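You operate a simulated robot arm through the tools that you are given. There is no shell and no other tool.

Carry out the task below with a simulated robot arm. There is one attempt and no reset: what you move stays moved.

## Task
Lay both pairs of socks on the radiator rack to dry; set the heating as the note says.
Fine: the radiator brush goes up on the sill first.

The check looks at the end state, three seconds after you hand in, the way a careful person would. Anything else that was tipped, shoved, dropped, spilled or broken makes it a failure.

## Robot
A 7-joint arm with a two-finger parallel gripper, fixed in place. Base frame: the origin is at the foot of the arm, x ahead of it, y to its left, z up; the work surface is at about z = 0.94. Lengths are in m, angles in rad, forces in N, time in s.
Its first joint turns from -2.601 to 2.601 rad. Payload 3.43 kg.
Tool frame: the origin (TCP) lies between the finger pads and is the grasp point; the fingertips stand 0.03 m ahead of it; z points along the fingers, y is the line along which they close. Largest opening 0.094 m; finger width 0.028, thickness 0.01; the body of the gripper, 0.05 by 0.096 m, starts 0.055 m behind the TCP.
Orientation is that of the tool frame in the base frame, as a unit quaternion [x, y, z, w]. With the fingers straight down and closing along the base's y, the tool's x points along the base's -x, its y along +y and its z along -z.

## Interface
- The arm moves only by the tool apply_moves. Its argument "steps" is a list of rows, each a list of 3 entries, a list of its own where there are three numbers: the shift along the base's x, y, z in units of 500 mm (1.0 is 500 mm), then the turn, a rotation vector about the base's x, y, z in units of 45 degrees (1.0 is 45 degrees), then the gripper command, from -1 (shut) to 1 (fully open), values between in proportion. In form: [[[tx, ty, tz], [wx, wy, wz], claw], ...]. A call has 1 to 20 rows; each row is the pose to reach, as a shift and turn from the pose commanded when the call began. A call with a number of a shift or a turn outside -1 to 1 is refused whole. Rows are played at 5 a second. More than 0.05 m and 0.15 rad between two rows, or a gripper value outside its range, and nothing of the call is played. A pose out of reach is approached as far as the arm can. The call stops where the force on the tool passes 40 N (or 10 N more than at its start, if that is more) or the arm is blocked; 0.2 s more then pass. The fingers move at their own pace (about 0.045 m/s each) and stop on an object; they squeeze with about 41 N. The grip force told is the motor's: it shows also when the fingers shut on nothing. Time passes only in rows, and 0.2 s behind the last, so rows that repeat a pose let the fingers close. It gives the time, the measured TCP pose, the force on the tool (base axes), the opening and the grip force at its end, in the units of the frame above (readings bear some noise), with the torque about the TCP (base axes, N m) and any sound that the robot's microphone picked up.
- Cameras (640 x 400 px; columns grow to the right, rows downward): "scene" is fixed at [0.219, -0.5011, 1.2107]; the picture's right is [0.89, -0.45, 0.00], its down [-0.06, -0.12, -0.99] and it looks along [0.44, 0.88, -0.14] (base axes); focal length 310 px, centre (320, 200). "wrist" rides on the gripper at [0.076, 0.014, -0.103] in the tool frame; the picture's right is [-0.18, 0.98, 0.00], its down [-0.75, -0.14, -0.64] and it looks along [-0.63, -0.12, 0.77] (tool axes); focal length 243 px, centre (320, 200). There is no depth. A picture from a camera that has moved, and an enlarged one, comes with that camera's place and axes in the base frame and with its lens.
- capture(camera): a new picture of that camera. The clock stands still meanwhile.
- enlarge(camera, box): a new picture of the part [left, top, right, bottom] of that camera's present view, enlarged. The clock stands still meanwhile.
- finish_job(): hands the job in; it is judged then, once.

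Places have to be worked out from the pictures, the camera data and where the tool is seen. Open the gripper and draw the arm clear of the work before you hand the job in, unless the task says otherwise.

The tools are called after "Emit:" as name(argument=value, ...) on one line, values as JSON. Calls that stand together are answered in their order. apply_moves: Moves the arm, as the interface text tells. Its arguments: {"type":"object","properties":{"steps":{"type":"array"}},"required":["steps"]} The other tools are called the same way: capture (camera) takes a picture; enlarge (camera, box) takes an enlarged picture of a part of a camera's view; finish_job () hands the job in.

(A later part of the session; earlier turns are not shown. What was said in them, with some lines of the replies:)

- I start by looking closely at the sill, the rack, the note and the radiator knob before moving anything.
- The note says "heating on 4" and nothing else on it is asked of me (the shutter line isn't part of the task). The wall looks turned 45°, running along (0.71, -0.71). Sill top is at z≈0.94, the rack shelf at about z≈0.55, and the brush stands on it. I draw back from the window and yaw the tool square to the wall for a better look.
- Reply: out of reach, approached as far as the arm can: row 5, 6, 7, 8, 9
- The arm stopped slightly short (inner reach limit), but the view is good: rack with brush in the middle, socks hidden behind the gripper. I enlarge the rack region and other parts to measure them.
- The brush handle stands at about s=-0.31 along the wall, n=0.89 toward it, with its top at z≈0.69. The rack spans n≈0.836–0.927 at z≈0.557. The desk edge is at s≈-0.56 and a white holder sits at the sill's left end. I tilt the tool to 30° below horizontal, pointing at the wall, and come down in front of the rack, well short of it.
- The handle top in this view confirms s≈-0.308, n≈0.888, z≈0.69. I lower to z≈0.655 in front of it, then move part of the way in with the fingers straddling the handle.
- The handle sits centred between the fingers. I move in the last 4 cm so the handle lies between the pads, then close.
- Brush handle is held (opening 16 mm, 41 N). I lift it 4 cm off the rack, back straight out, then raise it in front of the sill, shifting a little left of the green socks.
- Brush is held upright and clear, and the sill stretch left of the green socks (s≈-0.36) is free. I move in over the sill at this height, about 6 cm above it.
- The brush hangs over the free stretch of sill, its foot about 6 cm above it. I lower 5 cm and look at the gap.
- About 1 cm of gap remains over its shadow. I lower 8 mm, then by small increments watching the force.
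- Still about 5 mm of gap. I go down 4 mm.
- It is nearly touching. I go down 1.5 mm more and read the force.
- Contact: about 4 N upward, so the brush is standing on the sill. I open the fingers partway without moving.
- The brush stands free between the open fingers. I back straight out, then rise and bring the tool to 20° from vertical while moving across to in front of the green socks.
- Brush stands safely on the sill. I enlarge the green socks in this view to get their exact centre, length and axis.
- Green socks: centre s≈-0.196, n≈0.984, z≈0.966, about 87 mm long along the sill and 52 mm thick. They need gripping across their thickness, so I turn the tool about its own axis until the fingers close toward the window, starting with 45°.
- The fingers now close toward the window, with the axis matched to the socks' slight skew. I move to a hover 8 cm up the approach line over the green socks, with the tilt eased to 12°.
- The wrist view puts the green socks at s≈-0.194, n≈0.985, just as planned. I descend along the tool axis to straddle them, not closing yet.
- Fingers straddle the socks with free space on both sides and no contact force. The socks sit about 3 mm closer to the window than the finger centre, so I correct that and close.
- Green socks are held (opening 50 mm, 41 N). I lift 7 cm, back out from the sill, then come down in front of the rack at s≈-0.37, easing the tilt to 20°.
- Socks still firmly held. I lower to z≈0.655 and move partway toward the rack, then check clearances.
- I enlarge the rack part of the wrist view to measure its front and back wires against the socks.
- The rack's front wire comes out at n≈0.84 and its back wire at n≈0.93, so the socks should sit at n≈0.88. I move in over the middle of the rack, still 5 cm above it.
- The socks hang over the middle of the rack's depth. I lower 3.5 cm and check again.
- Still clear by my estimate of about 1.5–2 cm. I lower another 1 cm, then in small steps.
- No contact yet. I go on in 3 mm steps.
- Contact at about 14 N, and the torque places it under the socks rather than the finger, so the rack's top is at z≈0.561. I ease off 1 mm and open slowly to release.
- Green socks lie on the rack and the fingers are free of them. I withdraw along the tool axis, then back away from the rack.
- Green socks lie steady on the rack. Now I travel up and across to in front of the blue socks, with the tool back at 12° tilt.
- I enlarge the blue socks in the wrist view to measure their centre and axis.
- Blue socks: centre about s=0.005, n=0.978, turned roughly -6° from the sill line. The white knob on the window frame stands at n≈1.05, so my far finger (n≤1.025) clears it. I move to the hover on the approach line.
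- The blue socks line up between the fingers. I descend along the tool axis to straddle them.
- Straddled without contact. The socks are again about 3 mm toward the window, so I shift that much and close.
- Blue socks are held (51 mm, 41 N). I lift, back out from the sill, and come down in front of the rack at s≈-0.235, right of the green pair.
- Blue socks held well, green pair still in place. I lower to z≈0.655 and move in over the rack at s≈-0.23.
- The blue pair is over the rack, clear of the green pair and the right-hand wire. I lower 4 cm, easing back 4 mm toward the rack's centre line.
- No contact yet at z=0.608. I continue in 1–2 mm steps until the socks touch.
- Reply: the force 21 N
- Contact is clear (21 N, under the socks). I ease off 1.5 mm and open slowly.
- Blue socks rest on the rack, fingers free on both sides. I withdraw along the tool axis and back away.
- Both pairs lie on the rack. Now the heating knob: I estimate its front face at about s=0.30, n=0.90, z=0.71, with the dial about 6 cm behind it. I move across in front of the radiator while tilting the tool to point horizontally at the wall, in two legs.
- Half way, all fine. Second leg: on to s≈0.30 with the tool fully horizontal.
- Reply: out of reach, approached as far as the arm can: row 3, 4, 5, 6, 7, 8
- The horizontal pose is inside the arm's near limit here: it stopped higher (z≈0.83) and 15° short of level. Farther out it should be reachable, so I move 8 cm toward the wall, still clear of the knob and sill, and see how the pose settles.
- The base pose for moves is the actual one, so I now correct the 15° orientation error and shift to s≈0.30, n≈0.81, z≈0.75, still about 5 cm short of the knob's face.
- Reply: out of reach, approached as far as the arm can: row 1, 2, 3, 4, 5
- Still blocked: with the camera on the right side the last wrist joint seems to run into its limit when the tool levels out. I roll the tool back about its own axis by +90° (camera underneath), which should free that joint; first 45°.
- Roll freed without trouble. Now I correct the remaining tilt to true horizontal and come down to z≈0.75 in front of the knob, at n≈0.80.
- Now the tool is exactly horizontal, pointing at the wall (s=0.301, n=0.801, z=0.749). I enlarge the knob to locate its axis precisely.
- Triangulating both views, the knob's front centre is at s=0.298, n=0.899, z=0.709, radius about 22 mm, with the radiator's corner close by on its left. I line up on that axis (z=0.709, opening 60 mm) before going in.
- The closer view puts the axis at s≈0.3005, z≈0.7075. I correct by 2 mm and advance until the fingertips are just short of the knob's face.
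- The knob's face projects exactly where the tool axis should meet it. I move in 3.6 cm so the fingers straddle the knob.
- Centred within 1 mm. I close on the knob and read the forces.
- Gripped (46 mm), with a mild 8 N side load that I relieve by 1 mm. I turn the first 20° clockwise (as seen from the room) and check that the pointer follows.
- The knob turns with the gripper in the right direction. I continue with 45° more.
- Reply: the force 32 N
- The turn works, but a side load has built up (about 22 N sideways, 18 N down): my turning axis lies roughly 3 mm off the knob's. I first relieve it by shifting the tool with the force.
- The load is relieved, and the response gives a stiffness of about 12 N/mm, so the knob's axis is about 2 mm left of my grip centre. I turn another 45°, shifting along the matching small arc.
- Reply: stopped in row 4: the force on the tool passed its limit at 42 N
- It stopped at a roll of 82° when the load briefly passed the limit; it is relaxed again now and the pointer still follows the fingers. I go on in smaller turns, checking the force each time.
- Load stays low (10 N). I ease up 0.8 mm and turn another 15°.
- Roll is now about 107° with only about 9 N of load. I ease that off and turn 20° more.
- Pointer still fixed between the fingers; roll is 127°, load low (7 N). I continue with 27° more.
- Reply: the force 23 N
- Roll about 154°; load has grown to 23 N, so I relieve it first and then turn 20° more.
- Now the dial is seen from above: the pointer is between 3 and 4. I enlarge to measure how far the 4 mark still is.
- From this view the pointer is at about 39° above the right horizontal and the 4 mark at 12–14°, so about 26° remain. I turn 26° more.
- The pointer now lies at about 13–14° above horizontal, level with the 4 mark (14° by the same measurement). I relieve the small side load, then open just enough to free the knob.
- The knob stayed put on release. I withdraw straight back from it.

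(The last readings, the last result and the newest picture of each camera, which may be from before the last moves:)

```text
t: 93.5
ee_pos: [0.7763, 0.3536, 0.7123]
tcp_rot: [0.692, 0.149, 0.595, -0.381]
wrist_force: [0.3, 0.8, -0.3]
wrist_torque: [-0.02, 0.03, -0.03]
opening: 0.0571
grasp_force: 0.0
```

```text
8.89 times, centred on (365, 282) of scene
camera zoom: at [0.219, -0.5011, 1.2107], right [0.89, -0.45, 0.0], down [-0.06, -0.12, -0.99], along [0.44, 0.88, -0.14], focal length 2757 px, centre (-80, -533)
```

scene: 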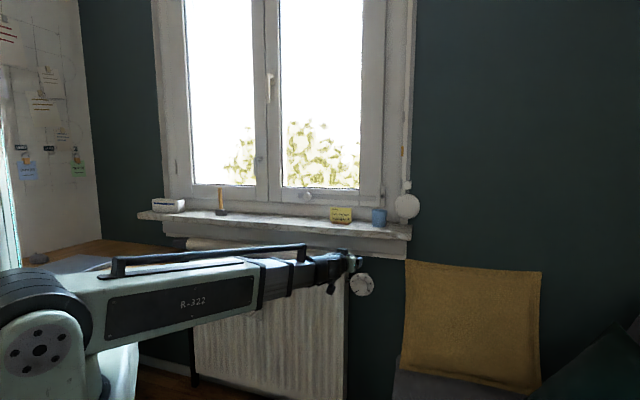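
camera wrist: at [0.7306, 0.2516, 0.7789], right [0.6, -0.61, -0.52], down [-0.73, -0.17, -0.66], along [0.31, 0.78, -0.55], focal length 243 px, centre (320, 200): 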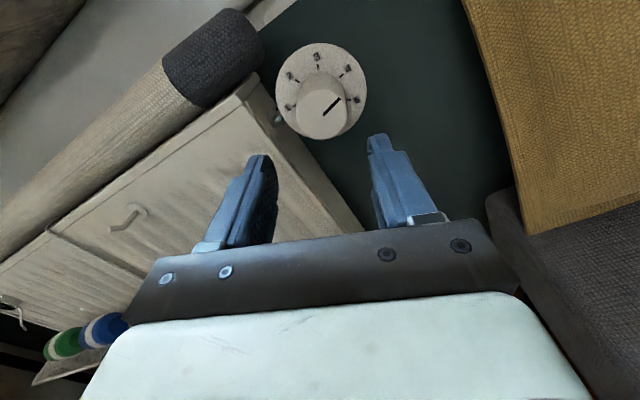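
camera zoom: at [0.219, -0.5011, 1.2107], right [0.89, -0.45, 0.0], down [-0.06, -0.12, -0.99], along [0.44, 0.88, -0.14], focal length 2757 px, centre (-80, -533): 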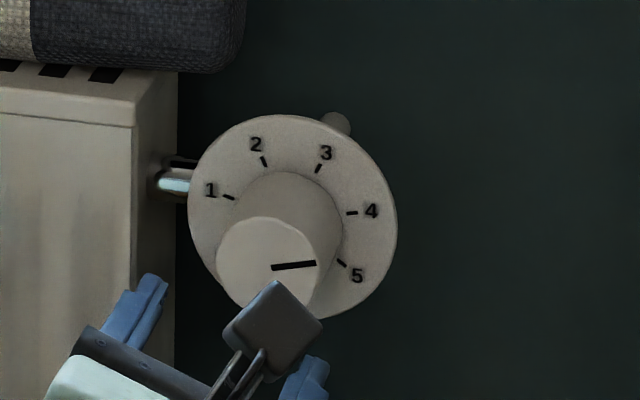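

With the gripper back, both the scene and wrist views show the pointer next to 4. I take a closer look from the wrist to confirm it points at the mark.

Emit:
enlarge(camera="wrist", box=[265, 30, 375, 150])

Emit:
enlarge(camera="scene", box=[350, 270, 385, 296])

```text
3.33 times, centred on (320, 90) of wrist
camera zoom: at [0.7306, 0.2516, 0.7789], right [0.6, -0.61, -0.52], down [-0.73, -0.17, -0.66], along [0.31, 0.78, -0.55], focal length 809 px, centre (320, 567)
```

zoom: 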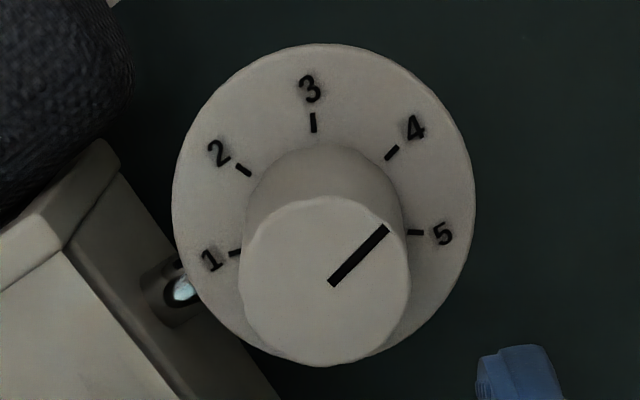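

```text
15.38 times, centred on (368, 283) of scene
camera zoom: at [0.219, -0.5011, 1.2107], right [0.89, -0.45, 0.0], down [-0.06, -0.12, -0.99], along [0.44, 0.88, -0.14], focal length 4772 px, centre (-411, -1077)
```

zoom: 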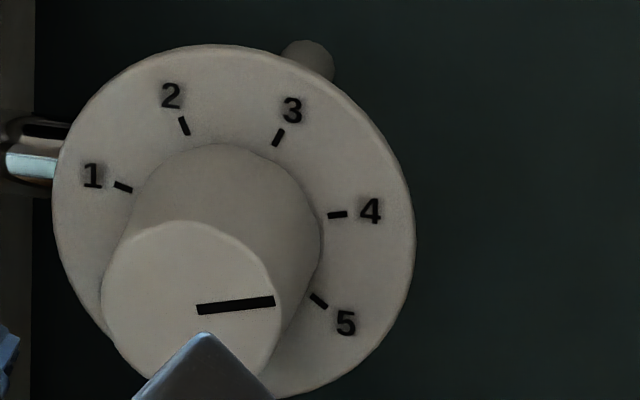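

The pointer is parallel to and in line with the 4 mark, so the heating is set. I open the gripper fully and draw the arm up and back, clear of the radiator and sill.

Emit:
apply_moves(steps=[[[-0.04, -0.04, 0], [0, 0, 0], 0.5], [[-0.05, -0.05, 0.076], [0, 0, 0], 1], [[-0.06, -0.06, 0.152], [0, 0, 0], 1], [[-0.07, -0.07, 0.228], [0, 0, 0], 1], [[-0.08, -0.08, 0.304], [0, 0, 0], 1], [[-0.09, -0.09, 0.38], [0, 0, 0], 1], [[-0.1, -0.1, 0.456], [0, 0, 0], 1], [[-0.105, -0.105, 0.532], [0, 0, 0], 1], [[-0.11, -0.11, 0.608], [0, 0, 0], 1], [[-0.113, -0.113, 0.684], [0, 0, 0], 1], [[-0.113, -0.113, 0.76], [0, 0, 0], 1], [[-0.113, -0.113, 0.76], [0, 0, 0], 1]])

Emit:
capture(camera="scene")

Emit:
capture(camera="wrist")

```text
t: 96.2
ee_pos: [0.7222, 0.2968, 1.0911]
tcp_rot: [0.691, 0.149, 0.595, -0.382]
wrist_force: [0.1, -0.2, 0.8]
wrist_torque: [-0.02, -0.01, -0.02]
opening: 0.0939
grasp_force: 0.1
```

```text
taken
```

scene: 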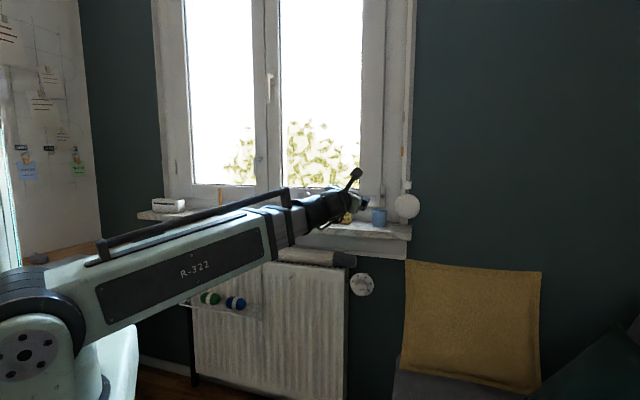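

```text
taken
camera wrist: at [0.6754, 0.1951, 1.1579], right [0.6, -0.61, -0.52], down [-0.74, -0.17, -0.66], along [0.31, 0.78, -0.55], focal length 243 px, centre (320, 200)
```

wrist: 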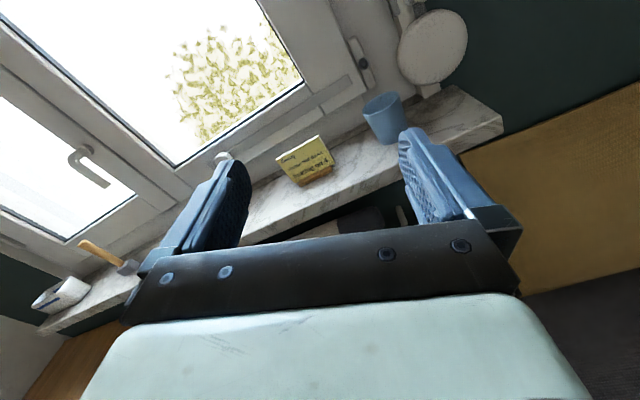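

All objects look in place: brush upright on the sill, note and cup untouched, both pairs on the rack. I do a last close check of the rack, the knob and the sill.

Emit:
enlarge(camera="scene", box=[175, 255, 285, 325])

Emit:
enlarge(camera="scene", box=[340, 262, 390, 300])

Emit:
enlarge(camera="wrist", box=[20, 200, 180, 340])

```text
5.71 times, centred on (230, 290) of scene
camera zoom: at [0.219, -0.5011, 1.2107], right [0.89, -0.45, 0.0], down [-0.06, -0.12, -0.99], along [0.44, 0.88, -0.14], focal length 1773 px, centre (834, -314)
```

zoom: 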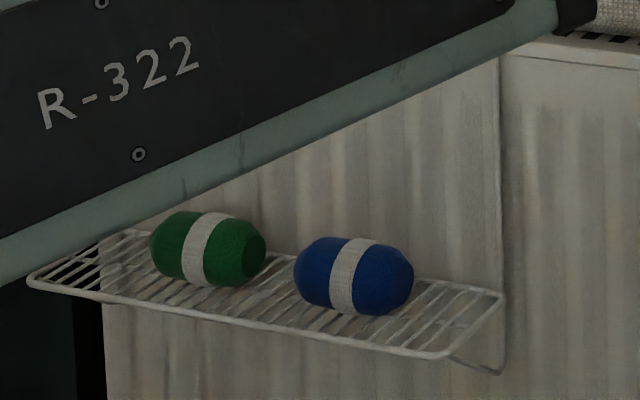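

```text
10.53 times, centred on (365, 281) of scene
camera zoom: at [0.219, -0.5011, 1.2107], right [0.89, -0.45, 0.0], down [-0.06, -0.12, -0.99], along [0.44, 0.88, -0.14], focal length 3265 px, centre (-154, -653)
```

zoom: 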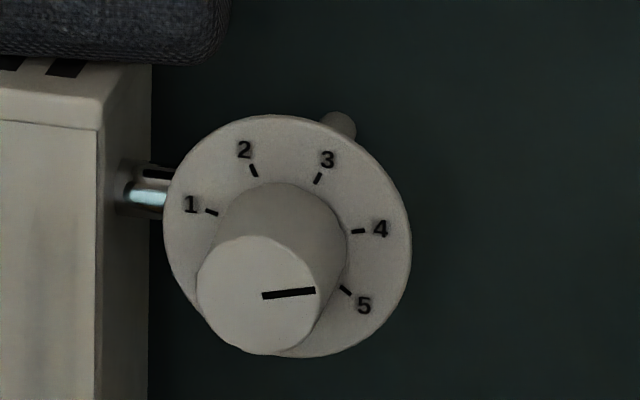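

```text
2.86 times, centred on (100, 270) of wrist
camera zoom: at [0.6754, 0.1951, 1.1579], right [0.6, -0.61, -0.52], down [-0.74, -0.17, -0.66], along [0.31, 0.78, -0.55], focal length 693 px, centre (949, 0)
```

zoom: 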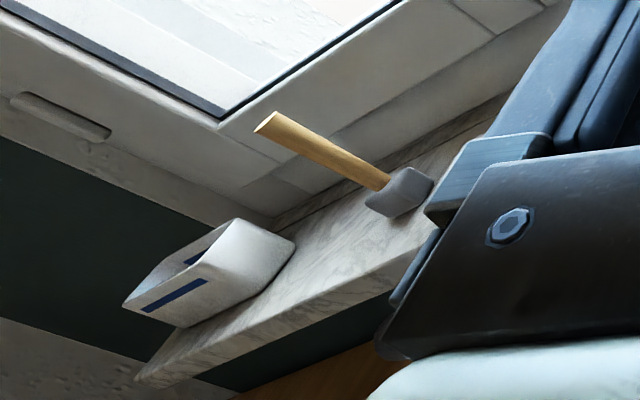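

The brush stands on the sill, both pairs of socks lie side by side on the rack, and the pointer is on 4. Nothing else has moved, and the arm is clear with the gripper open, so I hand the job in.

Emit:
finish_job()

```text
The job is handed in.
```

The job is done and handed in; I have no verdict back from the check yet.

- **Brush:** I moved the radiator brush first. It stands upright on the sill, to the left of where the green socks were.
- **Socks:** Both pairs are on the radiator rack, green on the left and blue on the right, with a gap between them.
- **Heating:** The knob is on 4, as the note says. The pointer lines up with the 4 mark to within about 2°, judged from the camera pictures.
- **Shutter:** The note also says "shutter half down". You only asked for the heating, so I left the shutter alone.

While I was turning the knob, the side force on the gripper briefly went just over its 40 N limit and the arm stopped itself. I finished the turn in smaller steps, and the knob stayed in place when I let go.

The last pictures showed nothing else tipped or moved. The gripper is open and the arm is drawn back, clear of the sill and radiator.
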